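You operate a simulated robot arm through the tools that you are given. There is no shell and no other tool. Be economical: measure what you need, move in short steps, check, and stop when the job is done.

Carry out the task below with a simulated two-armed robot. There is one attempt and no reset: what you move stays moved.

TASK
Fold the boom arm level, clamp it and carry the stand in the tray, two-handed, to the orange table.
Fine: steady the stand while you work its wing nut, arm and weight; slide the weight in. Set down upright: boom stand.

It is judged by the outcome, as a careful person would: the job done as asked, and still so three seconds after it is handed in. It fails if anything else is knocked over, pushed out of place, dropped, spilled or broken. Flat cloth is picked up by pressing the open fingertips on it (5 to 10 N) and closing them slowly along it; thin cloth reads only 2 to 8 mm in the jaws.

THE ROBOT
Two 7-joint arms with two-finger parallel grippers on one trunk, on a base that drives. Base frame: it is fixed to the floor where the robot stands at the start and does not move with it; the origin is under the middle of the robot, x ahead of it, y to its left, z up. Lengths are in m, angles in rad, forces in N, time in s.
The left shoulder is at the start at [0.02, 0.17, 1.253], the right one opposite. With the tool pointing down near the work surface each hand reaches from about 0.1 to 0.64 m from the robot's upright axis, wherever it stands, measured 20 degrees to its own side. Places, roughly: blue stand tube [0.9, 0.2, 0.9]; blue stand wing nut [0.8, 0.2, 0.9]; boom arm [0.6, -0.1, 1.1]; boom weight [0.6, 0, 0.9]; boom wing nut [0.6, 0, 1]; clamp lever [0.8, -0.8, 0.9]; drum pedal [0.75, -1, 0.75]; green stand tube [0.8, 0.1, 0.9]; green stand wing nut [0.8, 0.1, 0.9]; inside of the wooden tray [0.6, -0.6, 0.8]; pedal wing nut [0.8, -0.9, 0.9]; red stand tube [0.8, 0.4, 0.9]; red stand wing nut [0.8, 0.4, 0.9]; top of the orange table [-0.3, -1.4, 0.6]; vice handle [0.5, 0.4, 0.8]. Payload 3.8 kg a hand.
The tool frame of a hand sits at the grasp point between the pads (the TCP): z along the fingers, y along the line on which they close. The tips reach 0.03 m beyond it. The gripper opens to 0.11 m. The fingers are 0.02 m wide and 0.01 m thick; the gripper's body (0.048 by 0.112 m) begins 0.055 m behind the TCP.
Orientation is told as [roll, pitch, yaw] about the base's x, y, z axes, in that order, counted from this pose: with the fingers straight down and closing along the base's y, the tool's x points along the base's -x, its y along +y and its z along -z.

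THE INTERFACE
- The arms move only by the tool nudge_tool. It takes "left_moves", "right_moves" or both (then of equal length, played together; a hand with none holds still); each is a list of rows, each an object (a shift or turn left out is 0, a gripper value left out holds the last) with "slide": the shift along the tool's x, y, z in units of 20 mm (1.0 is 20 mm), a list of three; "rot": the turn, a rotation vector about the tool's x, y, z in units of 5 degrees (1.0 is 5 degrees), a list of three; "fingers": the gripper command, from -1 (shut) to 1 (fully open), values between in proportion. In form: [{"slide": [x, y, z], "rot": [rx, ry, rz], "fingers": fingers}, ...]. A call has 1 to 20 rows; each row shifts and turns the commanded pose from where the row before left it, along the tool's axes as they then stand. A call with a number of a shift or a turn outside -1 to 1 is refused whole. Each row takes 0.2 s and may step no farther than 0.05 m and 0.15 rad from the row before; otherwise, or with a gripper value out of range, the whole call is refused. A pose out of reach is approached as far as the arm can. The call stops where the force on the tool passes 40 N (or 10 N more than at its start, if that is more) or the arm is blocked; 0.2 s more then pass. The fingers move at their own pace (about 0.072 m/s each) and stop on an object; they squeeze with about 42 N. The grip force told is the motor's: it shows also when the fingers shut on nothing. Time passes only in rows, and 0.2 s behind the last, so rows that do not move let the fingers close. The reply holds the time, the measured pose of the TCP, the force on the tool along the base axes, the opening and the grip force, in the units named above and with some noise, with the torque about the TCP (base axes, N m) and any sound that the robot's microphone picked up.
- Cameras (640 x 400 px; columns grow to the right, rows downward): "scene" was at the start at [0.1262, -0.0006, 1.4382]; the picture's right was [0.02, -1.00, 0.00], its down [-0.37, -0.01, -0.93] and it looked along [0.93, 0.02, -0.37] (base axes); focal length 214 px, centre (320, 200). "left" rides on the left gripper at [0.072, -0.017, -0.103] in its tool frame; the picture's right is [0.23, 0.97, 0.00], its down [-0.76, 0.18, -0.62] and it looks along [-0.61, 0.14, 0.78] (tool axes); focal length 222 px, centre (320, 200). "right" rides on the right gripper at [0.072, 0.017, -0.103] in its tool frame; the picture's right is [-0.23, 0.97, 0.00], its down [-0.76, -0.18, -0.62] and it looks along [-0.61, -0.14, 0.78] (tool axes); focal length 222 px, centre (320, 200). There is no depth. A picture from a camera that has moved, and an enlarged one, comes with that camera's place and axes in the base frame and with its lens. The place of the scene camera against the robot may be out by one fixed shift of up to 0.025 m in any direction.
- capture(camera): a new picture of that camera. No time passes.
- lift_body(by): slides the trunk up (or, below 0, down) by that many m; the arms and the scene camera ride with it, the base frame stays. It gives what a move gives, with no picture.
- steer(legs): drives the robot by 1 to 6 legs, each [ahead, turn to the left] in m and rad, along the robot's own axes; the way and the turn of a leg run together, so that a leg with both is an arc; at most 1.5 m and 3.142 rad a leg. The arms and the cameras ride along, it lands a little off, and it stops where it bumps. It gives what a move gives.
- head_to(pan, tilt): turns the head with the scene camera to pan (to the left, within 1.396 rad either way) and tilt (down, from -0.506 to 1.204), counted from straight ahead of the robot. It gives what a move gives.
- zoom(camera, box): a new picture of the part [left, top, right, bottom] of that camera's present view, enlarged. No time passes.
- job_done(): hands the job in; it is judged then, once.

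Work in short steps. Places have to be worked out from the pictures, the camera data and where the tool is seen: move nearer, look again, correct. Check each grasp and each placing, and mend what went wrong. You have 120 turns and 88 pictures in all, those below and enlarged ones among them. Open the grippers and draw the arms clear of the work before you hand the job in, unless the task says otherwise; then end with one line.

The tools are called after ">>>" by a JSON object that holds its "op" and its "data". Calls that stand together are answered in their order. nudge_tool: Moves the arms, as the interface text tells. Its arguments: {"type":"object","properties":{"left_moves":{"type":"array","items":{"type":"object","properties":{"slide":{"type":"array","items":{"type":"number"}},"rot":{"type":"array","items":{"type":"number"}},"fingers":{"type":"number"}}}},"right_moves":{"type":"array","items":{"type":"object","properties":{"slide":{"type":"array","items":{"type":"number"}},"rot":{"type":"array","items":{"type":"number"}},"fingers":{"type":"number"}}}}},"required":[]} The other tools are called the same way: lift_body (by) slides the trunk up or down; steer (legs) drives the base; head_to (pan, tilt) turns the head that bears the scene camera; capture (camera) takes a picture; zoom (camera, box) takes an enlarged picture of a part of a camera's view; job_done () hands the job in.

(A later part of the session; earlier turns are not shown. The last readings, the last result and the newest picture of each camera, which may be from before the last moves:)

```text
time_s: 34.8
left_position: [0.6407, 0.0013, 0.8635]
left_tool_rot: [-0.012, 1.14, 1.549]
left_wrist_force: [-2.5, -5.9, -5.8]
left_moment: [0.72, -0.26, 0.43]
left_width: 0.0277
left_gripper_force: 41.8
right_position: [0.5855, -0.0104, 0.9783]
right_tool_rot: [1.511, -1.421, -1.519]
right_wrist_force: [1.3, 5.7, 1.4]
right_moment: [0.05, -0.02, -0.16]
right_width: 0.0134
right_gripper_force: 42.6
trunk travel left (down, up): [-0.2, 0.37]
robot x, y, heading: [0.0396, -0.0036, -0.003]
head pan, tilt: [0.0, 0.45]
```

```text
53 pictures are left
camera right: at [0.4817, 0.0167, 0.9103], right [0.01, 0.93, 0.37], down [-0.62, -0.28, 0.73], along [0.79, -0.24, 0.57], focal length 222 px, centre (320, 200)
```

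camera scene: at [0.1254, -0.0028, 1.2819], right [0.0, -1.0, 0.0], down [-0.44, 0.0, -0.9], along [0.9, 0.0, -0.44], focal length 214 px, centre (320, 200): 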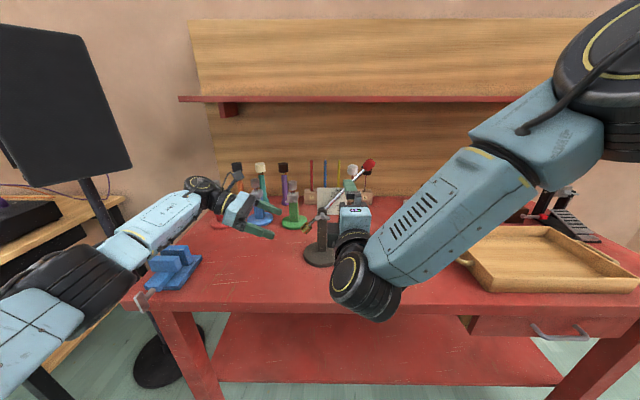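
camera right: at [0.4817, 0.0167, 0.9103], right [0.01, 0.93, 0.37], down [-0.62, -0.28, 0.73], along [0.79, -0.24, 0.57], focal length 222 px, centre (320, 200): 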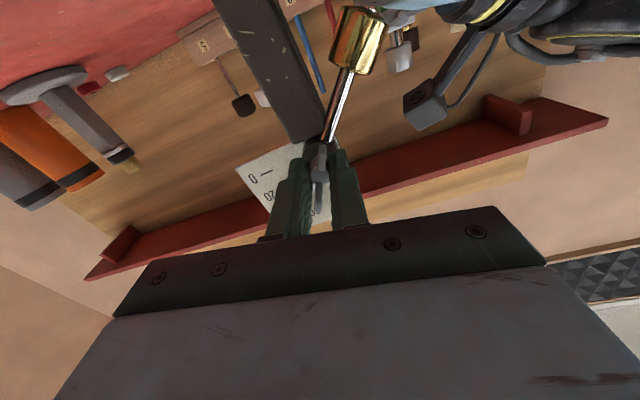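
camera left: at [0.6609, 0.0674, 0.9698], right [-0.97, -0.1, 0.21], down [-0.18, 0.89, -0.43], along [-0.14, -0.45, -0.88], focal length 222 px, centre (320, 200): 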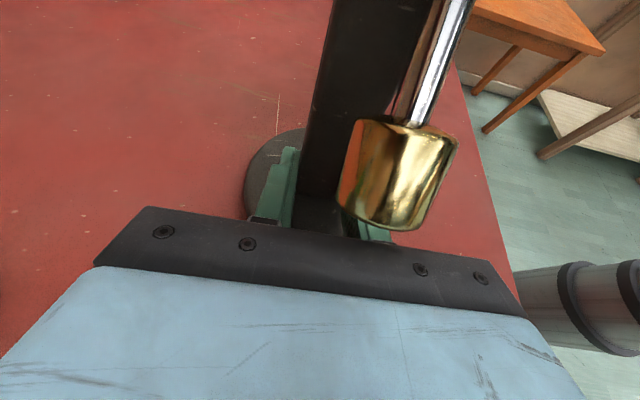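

The grip is on the hub again. I turn another 70° in the loosening direction.

>>> {"op": "nudge_tool", "data": {"right_moves": [{"rot": [0, 0, -1]}, {"rot": [0, 0, -1]}, {"rot": [0, 0, -1]}, {"rot": [0, 0, -1]}, {"rot": [0, 0, -1]}, {"rot": [0, 0, -1]}, {"rot": [0, 0, -1]}, {"rot": [0, 0, -1]}, {"rot": [0, 0, -1]}, {"rot": [0, 0, -1]}, {"rot": [0, 0, -1]}, {"rot": [0, 0, -1]}, {"rot": [0, 0, -1]}, {"rot": [0, 0, -1]}]}}

>>> {"op": "zoom", "data": {"camera": "scene", "box": [220, 140, 420, 280]}}

```text
time_s: 37.8
left_position: [0.6409, 0.0031, 0.8632]
left_tool_rot: [-0.01, 1.14, 1.553]
left_wrist_force: [4.0, 3.1, -17.2]
left_moment: [-0.07, -0.02, 0.75]
left_width: 0.0278
left_gripper_force: 42.0
right_position: [0.5864, -0.0115, 0.9778]
right_tool_rot: [-1.562, -0.498, 1.556]
right_wrist_force: [-3.2, -2.2, 12.7]
right_moment: [0.07, -0.34, -0.78]
right_width: 0.0134
right_gripper_force: 42.2
trunk travel left (down, up): [-0.2, 0.37]
robot x, y, heading: [0.0384, -0.0003, -0.0]
head pan, tilt: [0.0, 0.45]
```

```text
2.86 times, centred on (320, 210) of scene
camera zoom: at [0.1656, -0.0028, 1.2819], right [0.0, -1.0, 0.0], down [-0.44, 0.0, -0.9], along [0.9, 0.0, -0.44], focal length 613 px, centre (320, 171)
```

zoom: 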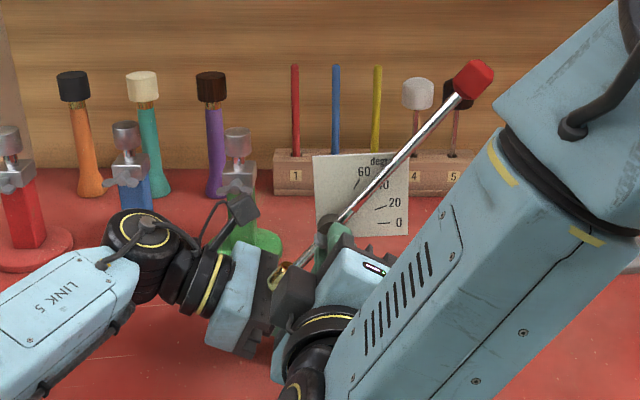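

The nut is loosened by about 150°, and the arm still stays put on friction. I draw the right hand back and take it to the boom rod, about 12 cm out from the pivot, open around the rod's line.

>>> {"op": "nudge_tool", "data": {"right_moves": [{"fingers": -0.5}, {"fingers": -0.3}, {"slide": [0, 0, -1]}, {"slide": [0, 0, -1]}, {"slide": [0, 0, -1]}, {"slide": [0, 0, -1]}, {"rot": [0, 0, -1]}, {"rot": [0, 0, -1]}, {"rot": [0, 0, -1]}, {"rot": [0, 0, -1]}, {"rot": [0, 0, -1]}, {"rot": [0, 0, -1]}, {"slide": [1, -1, 0]}, {"slide": [1, -1, 0]}, {"slide": [1, -1, 0]}, {"slide": [1, -1, 0]}, {"slide": [0.4, -0.3, 0], "rot": [0, 0, -1]}, {"rot": [0, 0, -1]}, {"rot": [0, 0, -1]}, {"rot": [0, 0, -1]}]}}

>>> {"op": "capture", "data": {"camera": "right"}}

>>> {"op": "zoom", "data": {"camera": "scene", "box": [220, 120, 420, 260]}}

```text
time_s: 42.0
left_position: [0.6407, 0.0023, 0.8641]
left_tool_rot: [-0.011, 1.14, 1.548]
left_wrist_force: [0.2, -0.2, -3.8]
left_moment: [0.05, -0.04, 0.02]
left_width: 0.0279
left_gripper_force: 42.7
right_position: [0.5047, -0.0967, 1.066]
right_tool_rot: [-1.56, 0.376, 1.567]
right_wrist_force: [0.1, -0.1, 0.4]
right_moment: [0.02, 0.0, 0.01]
right_width: 0.0386
right_gripper_force: 0.0
trunk travel left (down, up): [-0.2, 0.37]
robot x, y, heading: [0.0362, 0.0031, 0.001]
head pan, tilt: [0.0, 0.45]
```

```text
51 pictures are left
camera right: at [0.402, -0.1699, 1.0785], right [-0.01, -0.15, -0.99], down [-0.62, 0.78, -0.11], along [0.79, 0.61, -0.1], focal length 222 px, centre (320, 200)
```

right: 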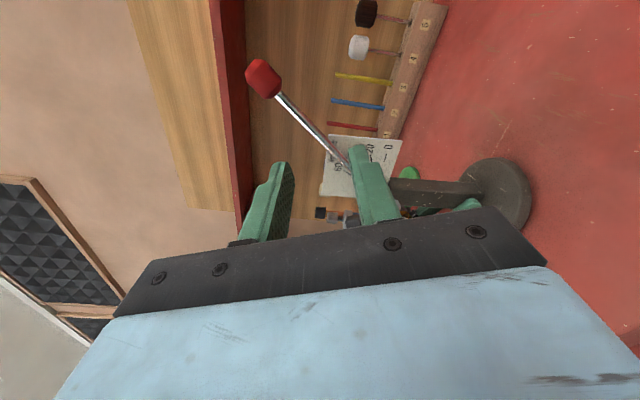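

```text
2.86 times, centred on (320, 190) of scene
camera zoom: at [0.1656, -0.0027, 1.2819], right [0.0, -1.0, 0.0], down [-0.44, 0.0, -0.9], along [0.9, 0.0, -0.44], focal length 613 px, centre (320, 229)
```

zoom: 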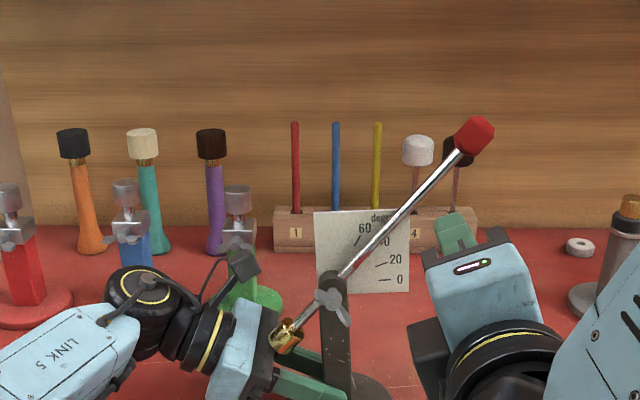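

The rod passes a few mm above and left of the jaws' axis. I nudge up, open slightly and advance to straddle the rod.

>>> {"op": "nudge_tool", "data": {"right_moves": [{"slide": [0, -0.3, 0], "fingers": -0.05}, {"slide": [0, 0, 0.9]}, {"slide": [0, 0, 0.9]}, {"slide": [0, 0, 0.9]}, {"slide": [0, 0, 0.9]}, {"slide": [0, 0, 0.9]}, {"slide": [0, 0, 0.9]}, {"slide": [0, 0, 0.9]}]}}

>>> {"op": "zoom", "data": {"camera": "right", "box": [180, 40, 500, 240]}}

>>> {"op": "zoom", "data": {"camera": "scene", "box": [260, 120, 420, 240]}}

```text
time_s: 43.8
left_position: [0.6413, 0.0033, 0.8637]
left_tool_rot: [-0.011, 1.143, 1.549]
left_wrist_force: [-1.7, 0.2, -5.2]
left_moment: [0.08, -0.05, 0.01]
left_width: 0.0279
left_gripper_force: 42.4
right_position: [0.633, -0.0944, 1.0698]
right_tool_rot: [-1.561, 0.373, 1.567]
right_wrist_force: [-0.2, -0.4, -0.6]
right_moment: [0.02, 0.02, 0.0]
right_width: 0.0521
right_gripper_force: 0.1
trunk travel left (down, up): [-0.2, 0.37]
robot x, y, heading: [0.0405, -0.002, 0.001]
head pan, tilt: [0.0, 0.45]
```

```text
2.00 times, centred on (340, 140) of right
camera zoom: at [0.5285, -0.168, 1.0828], right [-0.01, -0.14, -0.99], down [-0.62, 0.78, -0.11], along [0.79, 0.61, -0.1], focal length 444 px, centre (280, 320)
```

zoom: 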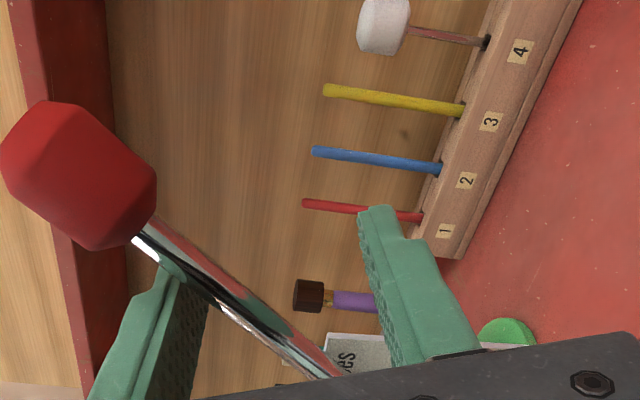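

```text
3.33 times, centred on (340, 180) of scene
camera zoom: at [0.1658, -0.0028, 1.2819], right [0.0, -1.0, 0.0], down [-0.44, 0.0, -0.9], along [0.9, 0.0, -0.44], focal length 715 px, centre (253, 267)
```

zoom: 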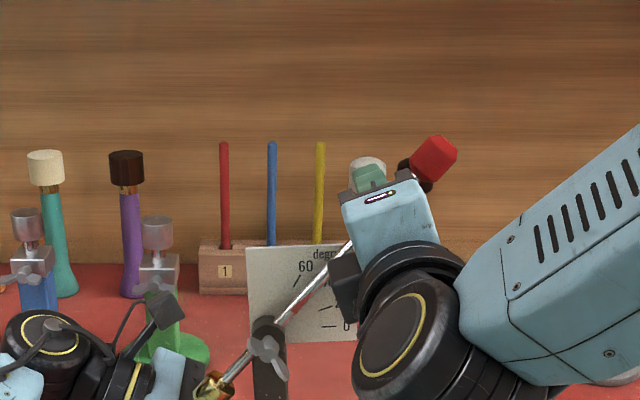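

The rod lies between the jaws. I sweep the jaws along an arc about the pivot to bring the boom down, checking the force.

>>> {"op": "nudge_tool", "data": {"right_moves": [{"slide": [0.233, 0.487, 0]}, {"slide": [0.19, 0.507, 0]}, {"slide": [0.144, 0.522, 0]}, {"slide": [0.097, 0.532, 0]}, {"slide": [0.052, 0.538, 0]}, {"slide": [0.005, 0.541, 0]}]}}

>>> {"op": "zoom", "data": {"camera": "scene", "box": [260, 120, 420, 240]}}

```text
time_s: 45.2
left_position: [0.6412, 0.0029, 0.8634]
left_tool_rot: [-0.012, 1.141, 1.55]
left_wrist_force: [0.3, -0.4, -5.2]
left_moment: [0.08, -0.01, 0.0]
left_width: 0.0278
left_gripper_force: 41.8
right_position: [0.6235, -0.0926, 1.0397]
right_tool_rot: [-1.557, 0.374, 1.562]
right_wrist_force: [0.0, 0.3, 0.9]
right_moment: [0.04, -0.03, 0.01]
right_width: 0.0524
right_gripper_force: 0.2
right hand out of reach, approached as far as the arm can: row 2, 3, 4, 5, 6
trunk travel left (down, up): [-0.2, 0.37]
robot x, y, heading: [0.0446, -0.0023, 0.001]
head pan, tilt: [0.0, 0.45]
```

```text
3.33 times, centred on (340, 180) of scene
camera zoom: at [0.1657, -0.0027, 1.2819], right [0.0, -1.0, 0.0], down [-0.44, 0.0, -0.9], along [0.9, 0.0, -0.44], focal length 715 px, centre (253, 267)
```

zoom: 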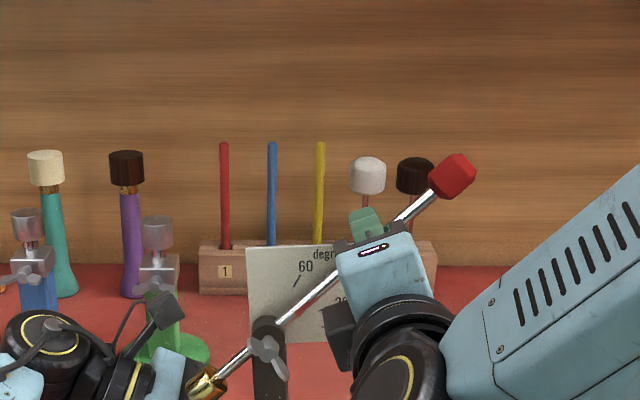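

The boom moves easily with almost no force, but this wrist angle reaches its limit. I roll the wrist back towards 0 and see where the hand lands.

>>> {"op": "nudge_tool", "data": {"right_moves": [{"rot": [0, 0, 1]}, {"rot": [0, 0, 1]}, {"rot": [0, 0, 1]}, {"rot": [0, 0, 1]}]}}

>>> {"op": "zoom", "data": {"camera": "scene", "box": [260, 120, 420, 240]}}

```text
time_s: 46.2
left_position: [0.6413, 0.0034, 0.8642]
left_tool_rot: [-0.014, 1.142, 1.548]
left_wrist_force: [-0.7, 0.1, -4.7]
left_moment: [0.17, -0.03, 0.0]
left_width: 0.0279
left_gripper_force: 41.8
right_position: [0.6236, -0.0916, 1.0426]
right_tool_rot: [-1.559, 0.024, 1.56]
right_wrist_force: [0.9, -0.4, -0.1]
right_moment: [-0.01, 0.02, 0.02]
right_width: 0.0525
right_gripper_force: 0.1
trunk travel left (down, up): [-0.2, 0.37]
robot x, y, heading: [0.0404, 0.0008, 0.002]
head pan, tilt: [0.0, 0.45]
```

```text
3.33 times, centred on (340, 180) of scene
camera zoom: at [0.1656, -0.0028, 1.2819], right [0.0, -1.0, 0.0], down [-0.44, 0.0, -0.9], along [0.9, 0.0, -0.44], focal length 715 px, centre (253, 267)
```

zoom: 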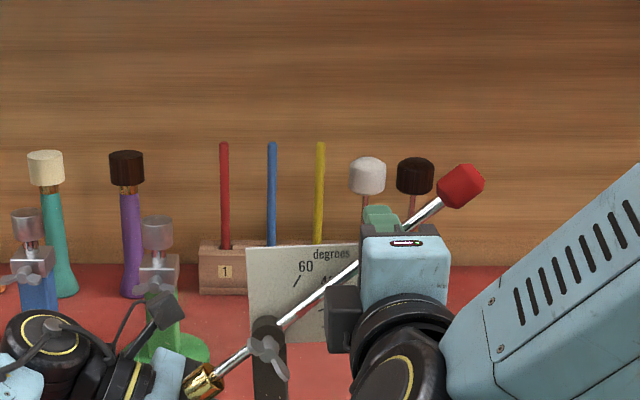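

The command follows the measured pose, so I continue the sweep down and right at this wrist angle.

>>> {"op": "nudge_tool", "data": {"right_moves": [{"slide": [0.4, 0.4, 0.1]}, {"slide": [0.4, 0.45, 0.1]}, {"slide": [0.35, 0.5, 0.1]}, {"slide": [0.3, 0.5, 0.1]}, {"slide": [0.2, 0.5, 0.1]}, {"slide": [0.1, 0.5, 0]}]}}

>>> {"op": "zoom", "data": {"camera": "scene", "box": [260, 120, 420, 240]}}

>>> {"op": "zoom", "data": {"camera": "right", "box": [180, 40, 500, 240]}}

```text
time_s: 47.6
left_position: [0.6412, 0.0052, 0.8653]
left_tool_rot: [-0.016, 1.141, 1.55]
left_wrist_force: [-3.4, 26.8, -1.9]
left_moment: [-0.9, -0.09, -0.19]
left_width: 0.0281
left_gripper_force: 41.9
right_position: [0.6221, -0.0793, 1.0182]
right_tool_rot: [-1.565, 0.028, 1.552]
right_wrist_force: [1.3, -23.3, 14.3]
right_moment: [-0.51, -0.29, -0.38]
right_width: 0.0462
right_gripper_force: 0.0
right hand out of reach, approached as far as the arm can: row 1, 2, 3, 4, 5, 6
trunk travel left (down, up): [-0.2, 0.37]
robot x, y, heading: [0.0406, 0.0011, -0.001]
head pan, tilt: [0.0, 0.45]
```

```text
3.33 times, centred on (340, 180) of scene
camera zoom: at [0.1642, -0.0024, 1.2822], right [0.0, -1.0, 0.0], down [-0.43, 0.0, -0.9], along [0.9, 0.0, -0.43], focal length 715 px, centre (253, 267)
```

zoom: 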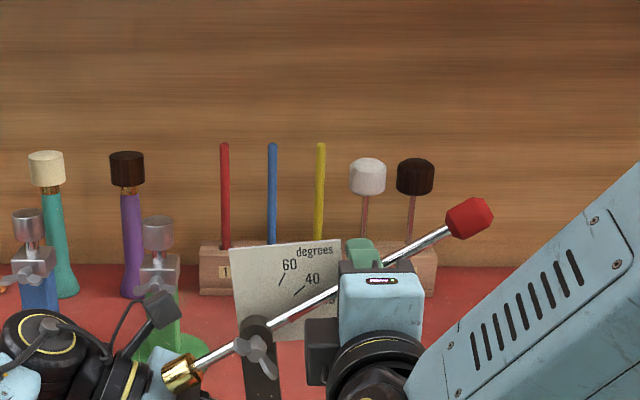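

```text
2.00 times, centred on (340, 140) of right
camera zoom: at [0.5173, -0.1511, 1.0039], right [0.0, 0.2, -0.98], down [-0.61, 0.78, 0.16], along [0.79, 0.59, 0.12], focal length 444 px, centre (280, 320)
```

zoom: 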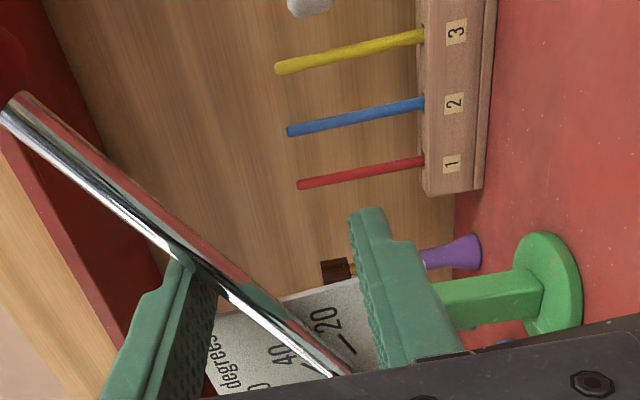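

The wrist limit drove the finger sideways into the card edge (23 N), so I stop and draw straight back. I'll push the boom from above with the tool pointing down instead.

>>> {"op": "nudge_tool", "data": {"right_moves": [{"slide": [0.2, 0, -0.5]}, {"slide": [0, 0, -1]}, {"slide": [0, 0, -1]}, {"slide": [0, 0, -1]}, {"slide": [0, 0, -1]}]}}

>>> {"op": "zoom", "data": {"camera": "scene", "box": [230, 130, 430, 270]}}

```text
time_s: 48.8
left_position: [0.6392, 0.0003, 0.8665]
left_tool_rot: [-0.02, 1.144, 1.541]
left_wrist_force: [-0.7, -5.1, 12.5]
left_moment: [0.4, 0.13, 0.06]
left_width: 0.0279
left_gripper_force: 42.0
right_position: [0.5289, -0.0817, 1.0164]
right_tool_rot: [-1.562, 0.026, 1.562]
right_wrist_force: [-0.1, -0.3, -1.1]
right_moment: [0.02, 0.04, 0.0]
right_width: 0.0522
right_gripper_force: 0.1
trunk travel left (down, up): [-0.2, 0.37]
robot x, y, heading: [0.039, -0.0017, -0.001]
head pan, tilt: [0.0, 0.45]
```

```text
2.86 times, centred on (330, 200) of scene
camera zoom: at [0.1641, -0.0033, 1.2822], right [0.0, -1.0, 0.0], down [-0.43, 0.0, -0.9], along [0.9, 0.0, -0.43], focal length 613 px, centre (291, 200)
```

zoom: 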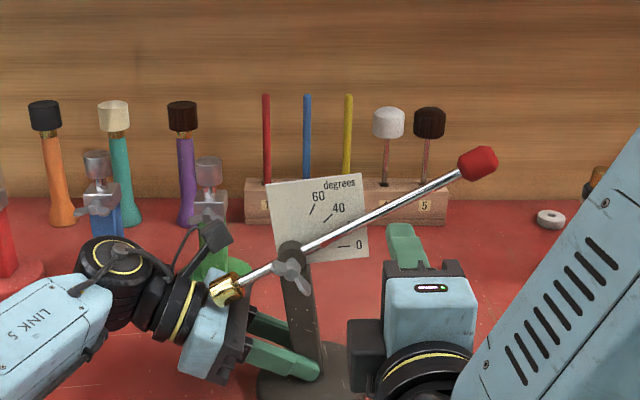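

The side push left the stand tilted about 7° in the left grip. I ease the left jaws open a little so the base settles flat.

>>> {"op": "nudge_tool", "data": {"left_moves": [{"fingers": -0.42}, {"fingers": -0.38}, {"fingers": -0.3}, {}]}}

>>> {"op": "zoom", "data": {"camera": "scene", "box": [230, 130, 430, 270]}}

>>> {"op": "capture", "data": {"camera": "left"}}

```text
time_s: 49.8
left_position: [0.6421, 0.0019, 0.8643]
left_tool_rot: [-0.011, 1.142, 1.549]
left_wrist_force: [0.1, -1.0, 0.1]
left_moment: [0.01, 0.01, 0.02]
left_width: 0.038
left_gripper_force: 0.0
right_position: [0.5321, -0.0802, 1.0157]
right_tool_rot: [-1.562, 0.026, 1.562]
right_wrist_force: [0.1, 0.3, 0.1]
right_moment: [0.01, 0.03, 0.05]
right_width: 0.0524
right_gripper_force: 0.1
trunk travel left (down, up): [-0.2, 0.37]
robot x, y, heading: [0.0383, -0.0002, 0.001]
head pan, tilt: [0.0, 0.45]
```

```text
2.86 times, centred on (330, 200) of scene
camera zoom: at [0.1653, -0.0027, 1.282], right [0.0, -1.0, 0.0], down [-0.44, 0.0, -0.9], along [0.9, 0.0, -0.44], focal length 613 px, centre (291, 200)
```

zoom: 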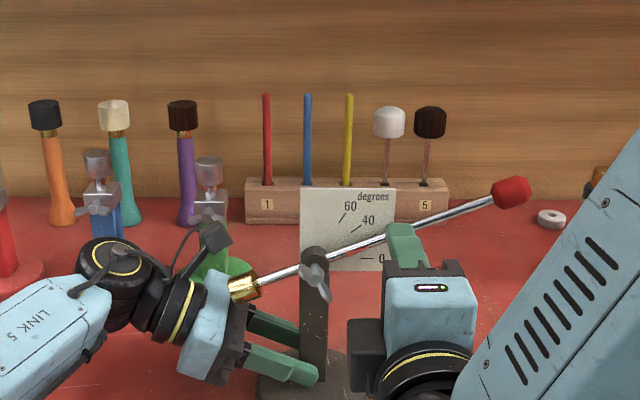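

```text
41 pictures are left
camera left: at [0.6593, 0.0661, 0.9726], right [-0.98, -0.08, 0.2], down [-0.17, 0.89, -0.43], along [-0.14, -0.46, -0.88], focal length 222 px, centre (320, 200)
```

left: 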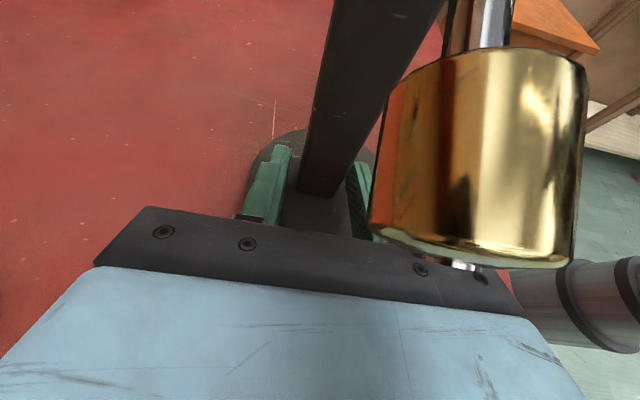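

The stand is flat again, shifted about 7 mm to the right, and the boom is at about 20°. I move the left jaws in slightly and close on the post again.

>>> {"op": "nudge_tool", "data": {"left_moves": [{"slide": [0.15, 0, 0.35]}, {"fingers": -0.6}, {"fingers": -1}, {"fingers": -1}], "right_moves": [{"slide": [0, 0, -0.5]}, {"slide": [1, -1, -0.5]}, {"slide": [1, -1, -0.5]}, {"slide": [1, -1, -0.5]}]}}

```text
time_s: 50.8
left_position: [0.6394, -0.0057, 0.864]
left_tool_rot: [-0.014, 1.143, 1.546]
left_wrist_force: [-1.8, -0.1, 1.1]
left_moment: [-0.18, 0.33, -0.02]
left_width: 0.0279
left_gripper_force: 41.7
right_position: [0.4909, -0.1403, 1.0778]
right_tool_rot: [-1.562, 0.027, 1.565]
right_wrist_force: [-0.7, 0.2, 1.3]
right_moment: [-0.01, 0.0, -0.01]
right_width: 0.0523
right_gripper_force: 0.0
trunk travel left (down, up): [-0.2, 0.37]
robot x, y, heading: [0.0394, -0.0013, 0.0]
head pan, tilt: [0.0, 0.45]
```

Left grip restored. I raise the right hand and turn it to point straight down, with its jaws closing along x.

>>> {"op": "nudge_tool", "data": {"right_moves": [{"slide": [0, -1, 0]}, {"slide": [0, -1, 0]}, {"rot": [-1, 0, 0]}, {"rot": [-1, 0, 0]}, {"rot": [-1, 0, 0]}, {"rot": [-1, 0, 0]}, {"rot": [-1, 0, 0]}, {"rot": [-1, 0, 0]}, {"rot": [-1, 0, 0]}, {"rot": [-1, 0, 0]}, {"rot": [-1, 0, 0]}, {"rot": [-1, 0, 0]}, {"rot": [-1, 0, 0]}, {"rot": [-1, 0, 0]}, {"rot": [-1, 0, 0]}, {"rot": [-1, 0, 0]}, {"rot": [-1, 0, 0]}, {"rot": [-1, 0, 0]}, {"rot": [-1, 0, 0]}, {"rot": [-1, 0, 0]}]}}

>>> {"op": "zoom", "data": {"camera": "scene", "box": [260, 100, 420, 240]}}

```text
time_s: 55.0
left_position: [0.6391, -0.0053, 0.8647]
left_tool_rot: [-0.012, 1.144, 1.548]
left_wrist_force: [-0.1, 2.8, 3.5]
left_moment: [-0.11, 0.45, -0.12]
left_width: 0.0277
left_gripper_force: 42.3
right_position: [0.4919, -0.138, 1.1194]
right_tool_rot: [-0.864, 0.026, 1.562]
right_wrist_force: [0.0, -0.1, 0.1]
right_moment: [0.01, -0.01, -0.01]
right_width: 0.0523
right_gripper_force: 0.0
right hand out of reach, approached as far as the arm can: row 11, 12, 13, 14, 15, 16, 17, 18, 19, 20
trunk travel left (down, up): [-0.2, 0.37]
robot x, y, heading: [0.0408, -0.0008, -0.004]
head pan, tilt: [0.0, 0.45]
```

```text
2.86 times, centred on (340, 170) of scene
camera zoom: at [0.165, -0.0025, 1.282], right [0.0, -1.0, 0.0], down [-0.43, 0.0, -0.9], along [0.9, 0.0, -0.43], focal length 613 px, centre (263, 286)
```

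zoom: 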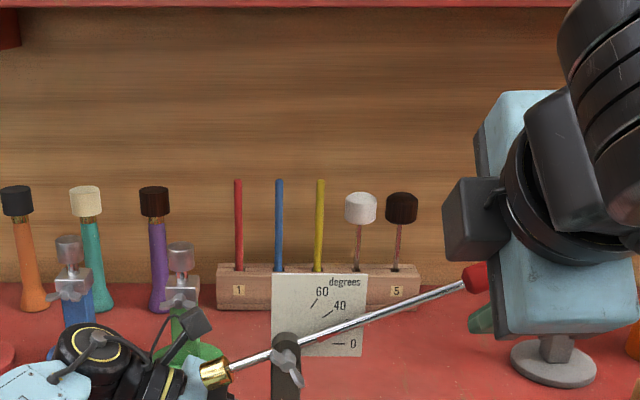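

The hand reaches about 40° below forward, which will do. With the fingers closed I move to above the rod about 15 cm out.

>>> {"op": "nudge_tool", "data": {"right_moves": [{"slide": [0.17, -0.4, 0.89], "fingers": -1}, {"slide": [0.17, -0.4, 0.89], "fingers": -1}, {"slide": [0.17, -0.4, 0.89]}, {"slide": [0.17, -0.4, 0.89]}, {"slide": [0.17, -0.4, 0.89]}, {"slide": [0.17, -0.4, 0.89]}, {"slide": [0.17, -0.4, 0.89]}, {"slide": [0.17, -0.4, 0.89]}]}}

>>> {"op": "zoom", "data": {"camera": "scene", "box": [260, 100, 420, 240]}}

```text
time_s: 56.8
left_position: [0.6409, -0.005, 0.8635]
left_tool_rot: [-0.013, 1.145, 1.551]
left_wrist_force: [4.2, -0.5, 2.4]
left_moment: [-0.31, 0.39, 0.45]
left_width: 0.0277
left_gripper_force: 42.0
right_position: [0.6058, -0.1519, 1.0555]
right_tool_rot: [-0.87, 0.024, 1.56]
right_wrist_force: [-2.0, -0.4, 0.7]
right_moment: [-0.04, 0.07, -0.09]
right_width: 0.0
right_gripper_force: 38.0
right hand out of reach, approached as far as the arm can: row 3, 4, 5, 6, 7, 8
trunk travel left (down, up): [-0.2, 0.37]
robot x, y, heading: [0.0434, -0.0013, 0.004]
head pan, tilt: [0.0, 0.45]
```

```text
2.86 times, centred on (340, 170) of scene
camera zoom: at [0.1652, -0.0029, 1.282], right [0.0, -1.0, 0.0], down [-0.44, 0.0, -0.9], along [0.9, 0.0, -0.44], focal length 613 px, centre (263, 286)
```

zoom: 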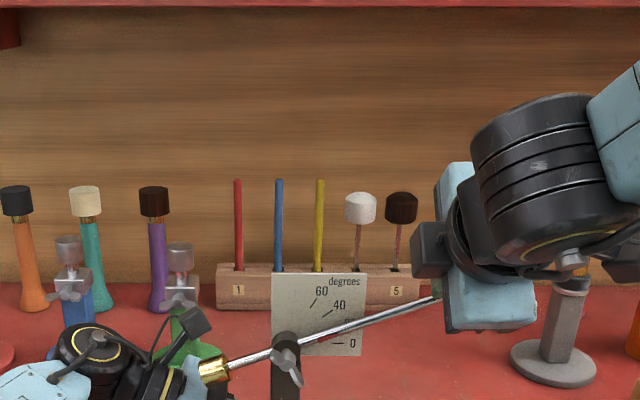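

This jaw orientation is near a wrist limit. I back up 3 cm and roll the hand 90°, to the family that reached easily before.

>>> {"op": "nudge_tool", "data": {"right_moves": [{"slide": [0, -0.8, -0.7]}, {"slide": [0, -0.8, -0.7]}, {"rot": [0, 0, 1]}, {"rot": [0, 0, 1]}, {"rot": [0, 0, 1]}, {"rot": [0, 0, 1]}, {"rot": [0, 0, 1]}, {"rot": [0, 0, 1]}, {"rot": [0, 0, 1]}, {"rot": [0, 0, 1]}, {"rot": [0, 0, 1]}, {"rot": [0, 0, 1]}, {"rot": [0, 0, 1]}, {"rot": [0, 0, 1]}, {"rot": [0, 0, 1]}, {"rot": [0, 0, 1]}, {"rot": [0, 0, 1]}, {"rot": [0, 0, 1]}, {"rot": [0, 0, 1]}, {"rot": [0, 0, 1]}]}}

>>> {"op": "nudge_tool", "data": {"right_moves": [{"rot": [0, 1, 0]}, {"rot": [0, 1, 0]}, {"rot": [0, 1, 0]}, {"rot": [0, 1, 0]}]}}

>>> {"op": "capture", "data": {"camera": "right"}}

```text
time_s: 61.0
left_position: [0.6408, -0.0059, 0.8644]
left_tool_rot: [-0.013, 1.144, 1.548]
left_wrist_force: [-1.6, 0.0, 0.8]
left_moment: [-0.06, 0.38, -0.1]
left_width: 0.0278
left_gripper_force: 42.2
right_position: [0.5876, -0.1406, 1.0747]
right_tool_rot: [-0.037, -0.865, 0.018]
right_wrist_force: [-0.1, -0.6, -0.1]
right_moment: [0.01, 0.02, 0.02]
right_width: 0.0
right_gripper_force: 37.5
right hand out of reach, approached as far as the arm can: row 1, 2
trunk travel left (down, up): [-0.2, 0.37]
robot x, y, heading: [0.0395, -0.0007, 0.001]
head pan, tilt: [0.0, 0.45]
```

```text
time_s: 62.0
left_position: [0.6389, -0.0051, 0.8634]
left_tool_rot: [-0.015, 1.143, 1.548]
left_wrist_force: [-1.1, 0.1, 0.1]
left_moment: [0.0, 0.39, -0.09]
left_width: 0.0277
left_gripper_force: 42.9
right_position: [0.5878, -0.1422, 1.0757]
right_tool_rot: [-0.029, -0.512, 0.005]
right_wrist_force: [0.5, -0.5, -0.1]
right_moment: [-0.03, 0.01, 0.02]
right_width: 0.0
right_gripper_force: 37.7
trunk travel left (down, up): [-0.2, 0.37]
robot x, y, heading: [0.0368, -0.0016, 0.0]
head pan, tilt: [0.0, 0.45]
```

```text
38 pictures are left
camera right: at [0.4743, -0.1227, 1.1293], right [0.21, 0.97, 0.09], down [0.36, -0.16, 0.92], along [0.91, -0.16, -0.38], focal length 222 px, centre (320, 200)
```

right: 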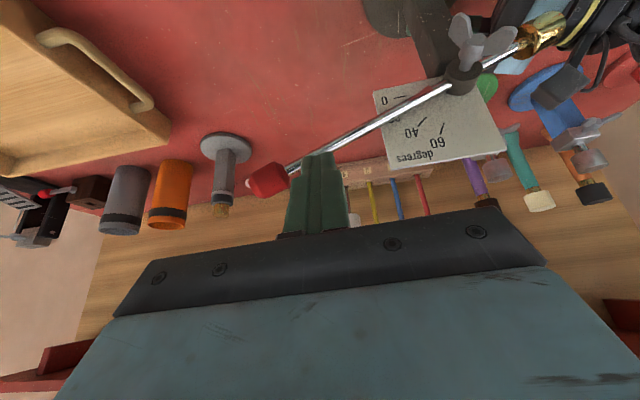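

This pose is comfortable and the view is good: the rod sits at about (0.64, -0.157, 1.015). I bring the closed tips above it and press down in small steps.

>>> {"op": "nudge_tool", "data": {"right_moves": [{"slide": [-0.61, -0.45, 0.8]}, {"slide": [-0.61, -0.45, 0.8]}, {"slide": [0.245, 0, 0.436]}, {"slide": [0.245, 0, 0.436]}, {"slide": [0.245, 0, 0.436]}, {"slide": [0.245, 0, 0.436]}]}}

>>> {"op": "zoom", "data": {"camera": "scene", "box": [270, 150, 410, 250]}}

>>> {"op": "zoom", "data": {"camera": "right", "box": [220, 0, 600, 200]}}

```text
time_s: 63.4
left_position: [0.641, -0.0057, 0.8646]
left_tool_rot: [-0.015, 1.142, 1.549]
left_wrist_force: [2.0, -0.3, 2.0]
left_moment: [-0.01, 0.29, 0.05]
left_width: 0.0279
left_gripper_force: 41.6
right_position: [0.6253, -0.1616, 1.0198]
right_tool_rot: [-0.029, -0.516, 0.005]
right_wrist_force: [0.3, -0.7, 0.2]
right_moment: [0.02, -0.02, 0.02]
right_width: 0.0001
right_gripper_force: 37.3
trunk travel left (down, up): [-0.2, 0.37]
robot x, y, heading: [0.0396, -0.0032, 0.0]
head pan, tilt: [0.0, 0.45]
```

```text
4.00 times, centred on (340, 200) of scene
camera zoom: at [0.1653, -0.0028, 1.282], right [0.0, -1.0, 0.0], down [-0.44, 0.0, -0.9], along [0.9, 0.0, -0.44], focal length 858 px, centre (240, 200)
```

zoom: 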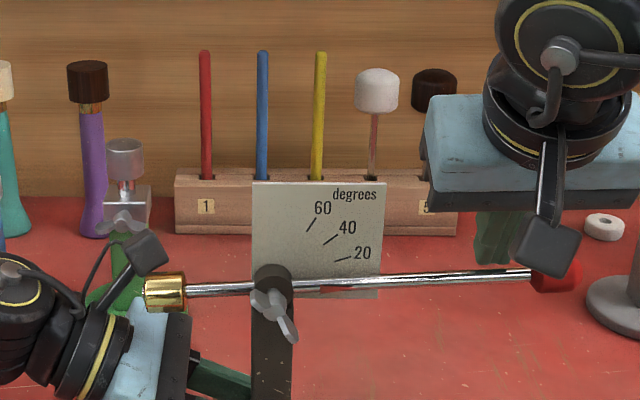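

```text
1.68 times, centred on (410, 100) of right
camera zoom: at [0.5109, -0.1424, 1.0735], right [0.21, 0.97, 0.09], down [0.35, -0.16, 0.92], along [0.91, -0.16, -0.38], focal length 374 px, centre (168, 368)
```

zoom: 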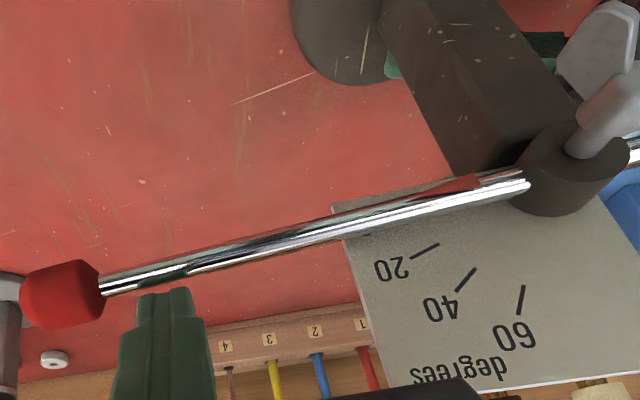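

The boom is now about 2° above level. I press 5 mm further.

>>> {"op": "nudge_tool", "data": {"right_moves": [{"slide": [0.12, 0, 0.22]}, {}]}}

>>> {"op": "zoom", "data": {"camera": "scene", "box": [270, 150, 410, 250]}}

```text
time_s: 64.0
left_position: [0.6401, -0.0047, 0.8649]
left_tool_rot: [-0.014, 1.143, 1.548]
left_wrist_force: [2.0, -0.1, 2.7]
left_moment: [0.0, 0.3, 0.08]
left_width: 0.0277
left_gripper_force: 42.3
right_position: [0.6241, -0.1602, 1.0138]
right_tool_rot: [-0.03, -0.514, 0.005]
right_wrist_force: [0.4, 0.6, -0.2]
right_moment: [-0.02, 0.0, -0.02]
right_width: 0.0001
right_gripper_force: 38.0
trunk travel left (down, up): [-0.2, 0.37]
robot x, y, heading: [0.043, -0.0017, 0.004]
head pan, tilt: [0.0, 0.45]
```

```text
4.00 times, centred on (340, 200) of scene
camera zoom: at [0.1653, -0.0027, 1.282], right [0.0, -1.0, 0.0], down [-0.44, 0.0, -0.9], along [0.9, 0.0, -0.44], focal length 858 px, centre (240, 200)
```

zoom: 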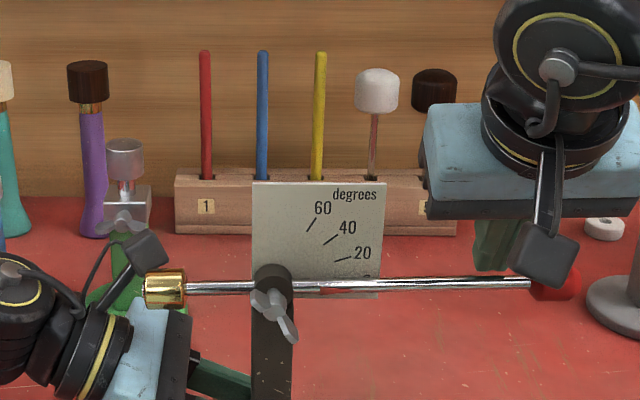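

It is within about 1° of level. One more 2.5 mm press, then I draw the hand up and check.

>>> {"op": "nudge_tool", "data": {"right_moves": [{"slide": [0.06, 0, 0.11]}, {}, {"slide": [-0.4, 0, -0.8]}, {"slide": [-0.4, 0, -0.8]}, {"slide": [0.3, 0.3, -0.9]}, {"slide": [0.5, 0.5, -0.8]}, {"slide": [0.5, 0.5, -0.8]}]}}

>>> {"op": "zoom", "data": {"camera": "scene", "box": [270, 150, 410, 250]}}

```text
time_s: 65.6
left_position: [0.6415, -0.0058, 0.8637]
left_tool_rot: [-0.013, 1.145, 1.548]
left_wrist_force: [1.9, 0.9, 4.1]
left_moment: [0.09, 0.42, 0.0]
left_width: 0.0279
left_gripper_force: 41.6
right_position: [0.5746, -0.1319, 1.0794]
right_tool_rot: [-0.03, -0.516, 0.005]
right_wrist_force: [-0.1, -0.2, 0.2]
right_moment: [0.01, 0.02, 0.02]
right_width: 0.0
right_gripper_force: 37.5
trunk travel left (down, up): [-0.2, 0.37]
robot x, y, heading: [0.0433, -0.0013, 0.001]
head pan, tilt: [0.0, 0.45]
```

```text
4.00 times, centred on (340, 200) of scene
camera zoom: at [0.1651, -0.0026, 1.282], right [0.0, -1.0, 0.0], down [-0.44, 0.0, -0.9], along [0.9, 0.0, -0.44], focal length 858 px, centre (240, 200)
```

zoom: 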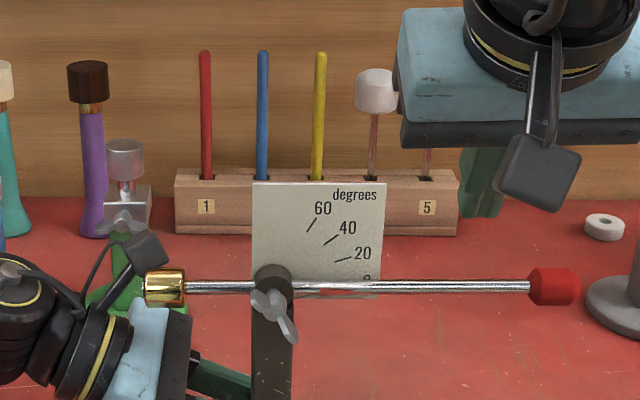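

The boom is level. I now swing the right hand back to the front of the nut, at (about) y -0.018 and z 0.977, pointing forward, to tighten it.

>>> {"op": "nudge_tool", "data": {"right_moves": [{"rot": [0, -1, 0], "slide": [0, 0.475, -0.3]}, {"rot": [0, -1, 0], "slide": [0, 0.475, -0.3]}, {"rot": [0, -1, 0], "slide": [0, 0.475, -0.3]}, {"rot": [0, -1, 0], "slide": [0, 0.475, -0.3]}, {"rot": [0, -1, 0], "slide": [0, 0.475, -0.3]}, {"rot": [0, -1, 0], "slide": [0, 0.475, -0.3]}, {"rot": [0, -1, 0], "slide": [0, 0.475, -0.3]}, {"rot": [0, -1, 0], "slide": [0, 0.475, -0.3]}, {"rot": [0, -1, 0], "slide": [0, 0.475, -0.3]}, {"rot": [0, -1, 0], "slide": [0, 0.475, -0.3]}, {"rot": [0, -1, 0], "slide": [0, 0.475, -0.3]}, {"rot": [0, -1, 0], "slide": [0, 0.475, -0.3]}]}}

```text
time_s: 68.2
left_position: [0.6396, -0.0048, 0.8626]
left_tool_rot: [-0.012, 1.142, 1.549]
left_wrist_force: [0.0, 1.8, 3.8]
left_moment: [-0.06, 0.42, -0.04]
left_width: 0.0275
left_gripper_force: 41.9
right_position: [0.5191, -0.0175, 1.1125]
right_tool_rot: [-1.329, -1.544, 1.319]
right_wrist_force: [0.3, -0.4, 0.7]
right_moment: [0.01, -0.02, 0.0]
right_width: 0.0
right_gripper_force: 38.1
trunk travel left (down, up): [-0.2, 0.37]
robot x, y, heading: [0.0389, -0.0015, 0.001]
head pan, tilt: [0.0, 0.45]
```

Good. Now down to nut height, roll to match the wings (about -30°), opening the jaws.

>>> {"op": "nudge_tool", "data": {"right_moves": [{"slide": [0.968, 0, -0.15], "fingers": -0.2}, {"slide": [0.968, 0, -0.15]}, {"slide": [0.968, 0, -0.15]}, {"slide": [0.968, 0, -0.15]}, {"slide": [0.968, 0, -0.15]}, {"slide": [0.968, 0, -0.15]}, {"slide": [0.968, 0, -0.15]}, {"rot": [0, 0, -1]}, {"rot": [0, 0, -1]}, {"rot": [0, 0, -1]}, {"rot": [0, 0, -1]}, {"rot": [0, 0, -1]}, {"rot": [0, 0, -1]}, {"rot": [0, 0, -1]}, {"rot": [0, 0, -1]}, {"rot": [0, 0, -1]}, {"rot": [0, 0, -1]}]}}

>>> {"op": "zoom", "data": {"camera": "right", "box": [220, 60, 460, 240]}}

```text
time_s: 71.8
left_position: [0.6398, -0.0047, 0.8633]
left_tool_rot: [-0.013, 1.142, 1.547]
left_wrist_force: [-1.4, 0.6, 0.5]
left_moment: [-0.01, 0.37, -0.05]
left_width: 0.0278
left_gripper_force: 41.7
right_position: [0.4973, -0.0206, 0.9784]
right_tool_rot: [-1.559, -0.673, 1.556]
right_wrist_force: [-0.6, -0.9, 0.2]
right_moment: [-0.02, 0.02, 0.02]
right_width: 0.044
right_gripper_force: 0.1
trunk travel left (down, up): [-0.2, 0.37]
robot x, y, heading: [0.0405, 0.0017, 0.003]
head pan, tilt: [0.0, 0.45]
```

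```text
2.22 times, centred on (340, 150) of right
camera zoom: at [0.3932, -0.0669, 0.9196], right [0.0, 0.78, -0.62], down [-0.61, 0.49, 0.62], along [0.79, 0.38, 0.48], focal length 494 px, centre (276, 311)
```

zoom: 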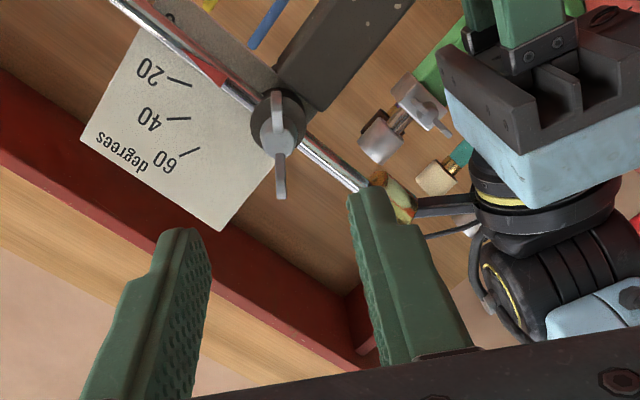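

The wings line up with the jaws (the hub at (0.612, -0.0215, 0.975)). I advance and close on the nut.

>>> {"op": "nudge_tool", "data": {"right_moves": [{"slide": [0.15, 0, 0.88]}, {"slide": [0, 0, 0.88]}, {"slide": [0, 0, 0.88]}, {"slide": [0, 0, 0.88]}, {"slide": [0, 0, 0.88]}, {"fingers": -0.6}, {"fingers": -0.8}, {"fingers": -1}, {"fingers": -1}, {}]}}

>>> {"op": "nudge_tool", "data": {"right_moves": [{"rot": [0, 0, 1]}, {"rot": [0, 0, 1]}, {"rot": [0, 0, 1]}, {"rot": [0, 0, 1]}, {"rot": [0, 0, 1]}, {"rot": [0, 0, 1]}, {"rot": [0, 0, 1]}, {"rot": [0, 0, 1]}, {"rot": [0, 0, 1]}, {"rot": [0, 0, 1]}]}}

>>> {"op": "zoom", "data": {"camera": "right", "box": [220, 60, 460, 240]}}

```text
time_s: 74.0
left_position: [0.6405, -0.0057, 0.8648]
left_tool_rot: [-0.014, 1.146, 1.546]
left_wrist_force: [-5.1, -6.8, 9.1]
left_moment: [0.74, 0.09, 0.09]
left_width: 0.0275
left_gripper_force: 42.2
right_position: [0.585, -0.0245, 0.9738]
right_tool_rot: [-1.556, -0.671, 1.554]
right_wrist_force: [5.6, 6.6, -9.0]
right_moment: [-0.11, 0.04, 0.27]
right_width: 0.0135
right_gripper_force: 42.3
trunk travel left (down, up): [-0.2, 0.37]
robot x, y, heading: [0.0404, -0.0038, 0.002]
head pan, tilt: [0.0, 0.45]
```

```text
time_s: 76.2
left_position: [0.6407, -0.005, 0.8649]
left_tool_rot: [-0.016, 1.145, 1.546]
left_wrist_force: [-8.7, -10.6, 17.9]
left_moment: [0.67, 0.15, 0.2]
left_width: 0.0275
left_gripper_force: 42.5
right_position: [0.586, -0.0236, 0.9737]
right_tool_rot: [-1.077, -1.545, 1.072]
right_wrist_force: [8.3, 9.8, -15.7]
right_moment: [-0.09, 0.12, 0.16]
right_width: 0.0137
right_gripper_force: 42.4
trunk travel left (down, up): [-0.2, 0.37]
robot x, y, heading: [0.0384, 0.0021, -0.002]
head pan, tilt: [0.0, 0.45]
```

```text
2.22 times, centred on (340, 150) of right
camera zoom: at [0.4813, -0.0086, 0.9019], right [0.01, 0.98, 0.2], down [-0.61, -0.16, 0.77], along [0.79, -0.13, 0.6], focal length 494 px, centre (276, 311)
```

zoom: 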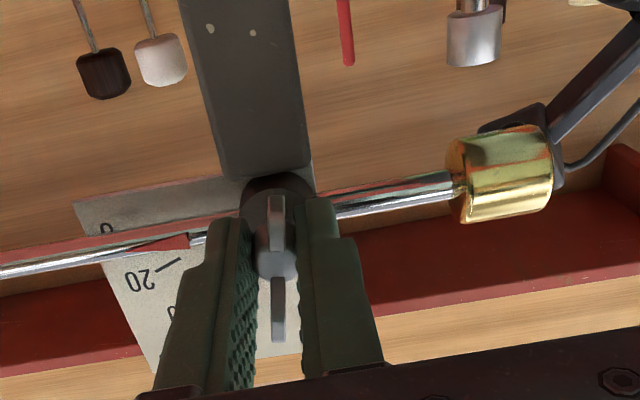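

The nut is turning with the jaws. I ease the small offset and turn another 55° clockwise.

>>> {"op": "nudge_tool", "data": {"right_moves": [{"slide": [0.1, 0.08, 0]}, {"rot": [0, 0, 1]}, {"rot": [0, 0, 1]}, {"rot": [0, 0, 1]}, {"rot": [0, 0, 1]}, {"rot": [0, 0, 1]}, {"rot": [0, 0, 1]}, {"rot": [0, 0, 1]}, {"rot": [0, 0, 1]}, {"rot": [0, 0, 1]}, {"rot": [0, 0, 1]}, {"rot": [0, 0, 1]}]}}

>>> {"op": "zoom", "data": {"camera": "scene", "box": [270, 150, 410, 250]}}

```text
time_s: 78.8
left_position: [0.6396, -0.0047, 0.8639]
left_tool_rot: [-0.016, 1.143, 1.548]
left_wrist_force: [18.9, -13.1, 11.4]
left_moment: [0.18, 0.4, 0.25]
left_width: 0.0277
left_gripper_force: 42.4
right_position: [0.5842, -0.0206, 0.9741]
right_tool_rot: [1.566, -0.633, -1.572]
right_wrist_force: [-10.0, 13.3, 11.9]
right_moment: [-0.14, 0.12, 1.3]
right_width: 0.0134
right_gripper_force: 42.0
trunk travel left (down, up): [-0.2, 0.37]
robot x, y, heading: [0.0378, 0.0032, -0.001]
head pan, tilt: [0.0, 0.45]
```

```text
4.00 times, centred on (340, 200) of scene
camera zoom: at [0.1643, -0.0023, 1.2821], right [0.0, -1.0, 0.0], down [-0.43, 0.0, -0.9], along [0.9, 0.0, -0.43], focal length 858 px, centre (240, 200)
```

zoom: 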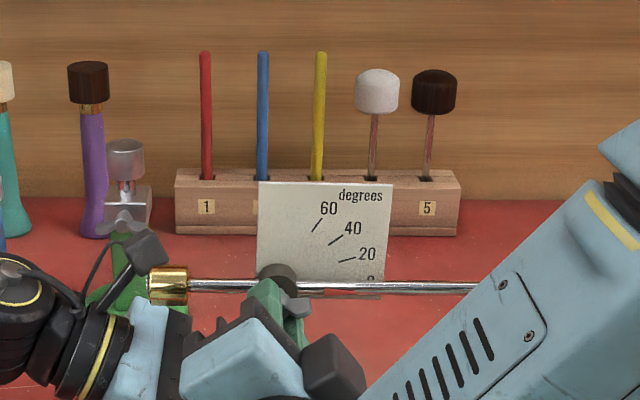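

The boom is still level and the nut has come about 105° back. I keep turning in smaller batches until it resists.

>>> {"op": "nudge_tool", "data": {"right_moves": [{"rot": [0, 0, 1]}, {"rot": [0, 0, 1]}, {"rot": [0, 0, 1]}, {"rot": [0, 0, 1]}, {"rot": [0, 0, 1]}, {"rot": [0, 0, 1]}, {"rot": [0, 0, 1]}]}}

>>> {"op": "capture", "data": {"camera": "right"}}

```text
time_s: 80.4
left_position: [0.6403, -0.0047, 0.8635]
left_tool_rot: [-0.019, 1.144, 1.543]
left_wrist_force: [13.9, -10.9, 3.3]
left_moment: [-0.35, -0.13, 0.92]
left_width: 0.0277
left_gripper_force: 42.2
right_position: [0.5847, -0.0215, 0.9754]
right_tool_rot: [1.573, -0.02, -1.577]
right_wrist_force: [-4.1, 12.0, 25.3]
right_moment: [-0.28, -0.86, 0.45]
right_width: 0.0138
right_gripper_force: 41.7
trunk travel left (down, up): [-0.2, 0.37]
robot x, y, heading: [0.0384, -0.0023, -0.0]
head pan, tilt: [0.0, 0.45]
```

```text
30 pictures are left
camera right: at [0.4822, 0.0516, 0.9909], right [0.0, -0.21, 0.98], down [-0.63, -0.76, -0.16], along [0.78, -0.61, -0.13], focal length 222 px, centre (320, 200)
```

right: 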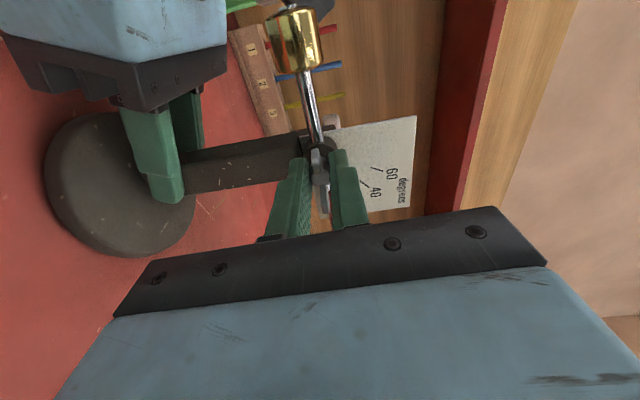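

The torque on the nut is growing (-0.28 Nm). I relieve the side load and turn up to 30° more.

>>> {"op": "nudge_tool", "data": {"right_moves": [{"slide": [0.08, 0.15, 0]}, {"rot": [0, 0, 1]}, {"rot": [0, 0, 1]}, {"rot": [0, 0, 1]}, {"rot": [0, 0, 1]}, {}]}}

>>> {"op": "zoom", "data": {"camera": "scene", "box": [270, 150, 410, 250]}}

>>> {"op": "zoom", "data": {"camera": "right", "box": [220, 60, 460, 240]}}

```text
time_s: 81.8
left_position: [0.6393, -0.0041, 0.8649]
left_tool_rot: [-0.013, 1.142, 1.549]
left_wrist_force: [5.5, -1.6, 5.1]
left_moment: [-0.92, 0.42, 0.48]
left_width: 0.0279
left_gripper_force: 42.2
right_position: [0.5854, -0.0207, 0.9757]
right_tool_rot: [1.564, 0.325, -1.583]
right_wrist_force: [-0.4, 0.9, 14.6]
right_moment: [-0.47, -1.3, -0.01]
right_width: 0.0137
right_gripper_force: 42.3
trunk travel left (down, up): [-0.2, 0.37]
robot x, y, heading: [0.0426, 0.0003, -0.0]
head pan, tilt: [0.0, 0.45]
```

```text
4.00 times, centred on (340, 200) of scene
camera zoom: at [0.164, -0.0025, 1.2821], right [0.0, -1.0, 0.0], down [-0.43, 0.0, -0.9], along [0.9, 0.0, -0.43], focal length 858 px, centre (240, 200)
```

zoom: 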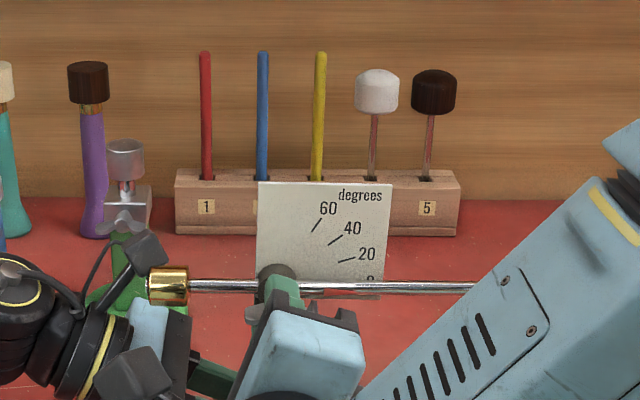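

```text
2.22 times, centred on (340, 150) of right
camera zoom: at [0.4828, 0.0425, 1.0161], right [0.0, -0.53, 0.85], down [-0.63, -0.66, -0.41], along [0.77, -0.54, -0.33], focal length 494 px, centre (276, 311)
```

zoom: 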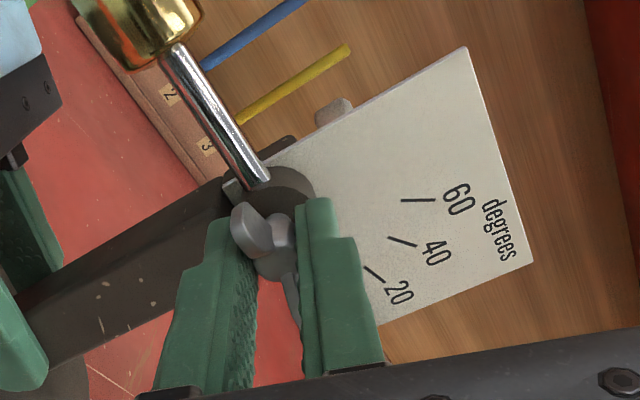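

The nut now resists: the wings have come round against the fingers (0.47 Nm). I give it a final firm 15° and read the torque.

>>> {"op": "nudge_tool", "data": {"right_moves": [{"rot": [0, 0, 1]}, {"rot": [0, 0, 1]}, {"rot": [0, 0, 1]}, {}]}}

>>> {"op": "zoom", "data": {"camera": "right", "box": [220, 60, 460, 240]}}

```text
time_s: 82.8
left_position: [0.6389, -0.0048, 0.8651]
left_tool_rot: [-0.015, 1.14, 1.545]
left_wrist_force: [3.2, -1.4, 5.5]
left_moment: [0.59, -0.07, 0.31]
left_width: 0.0278
left_gripper_force: 42.3
right_position: [0.5845, -0.0208, 0.9763]
right_tool_rot: [1.561, 0.585, -1.582]
right_wrist_force: [0.5, 4.1, 15.1]
right_moment: [-1.65, -0.55, 0.05]
right_width: 0.0194
right_gripper_force: 41.8
trunk travel left (down, up): [-0.2, 0.37]
robot x, y, heading: [0.0398, 0.0008, 0.002]
head pan, tilt: [0.0, 0.45]
```

```text
2.22 times, centred on (340, 150) of right
camera zoom: at [0.4821, 0.0309, 1.0309], right [0.0, -0.73, 0.69], down [-0.63, -0.53, -0.56], along [0.78, -0.43, -0.46], focal length 494 px, centre (276, 311)
```

zoom: 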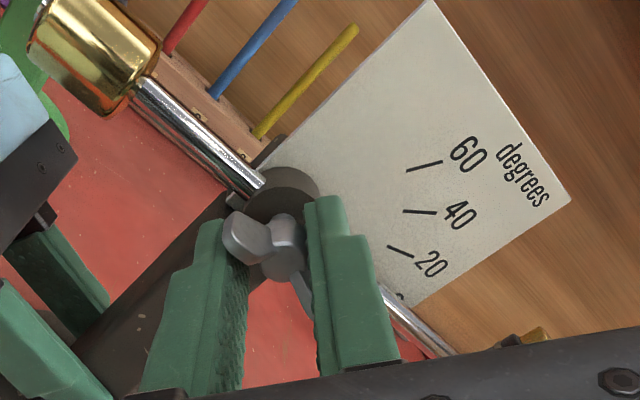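

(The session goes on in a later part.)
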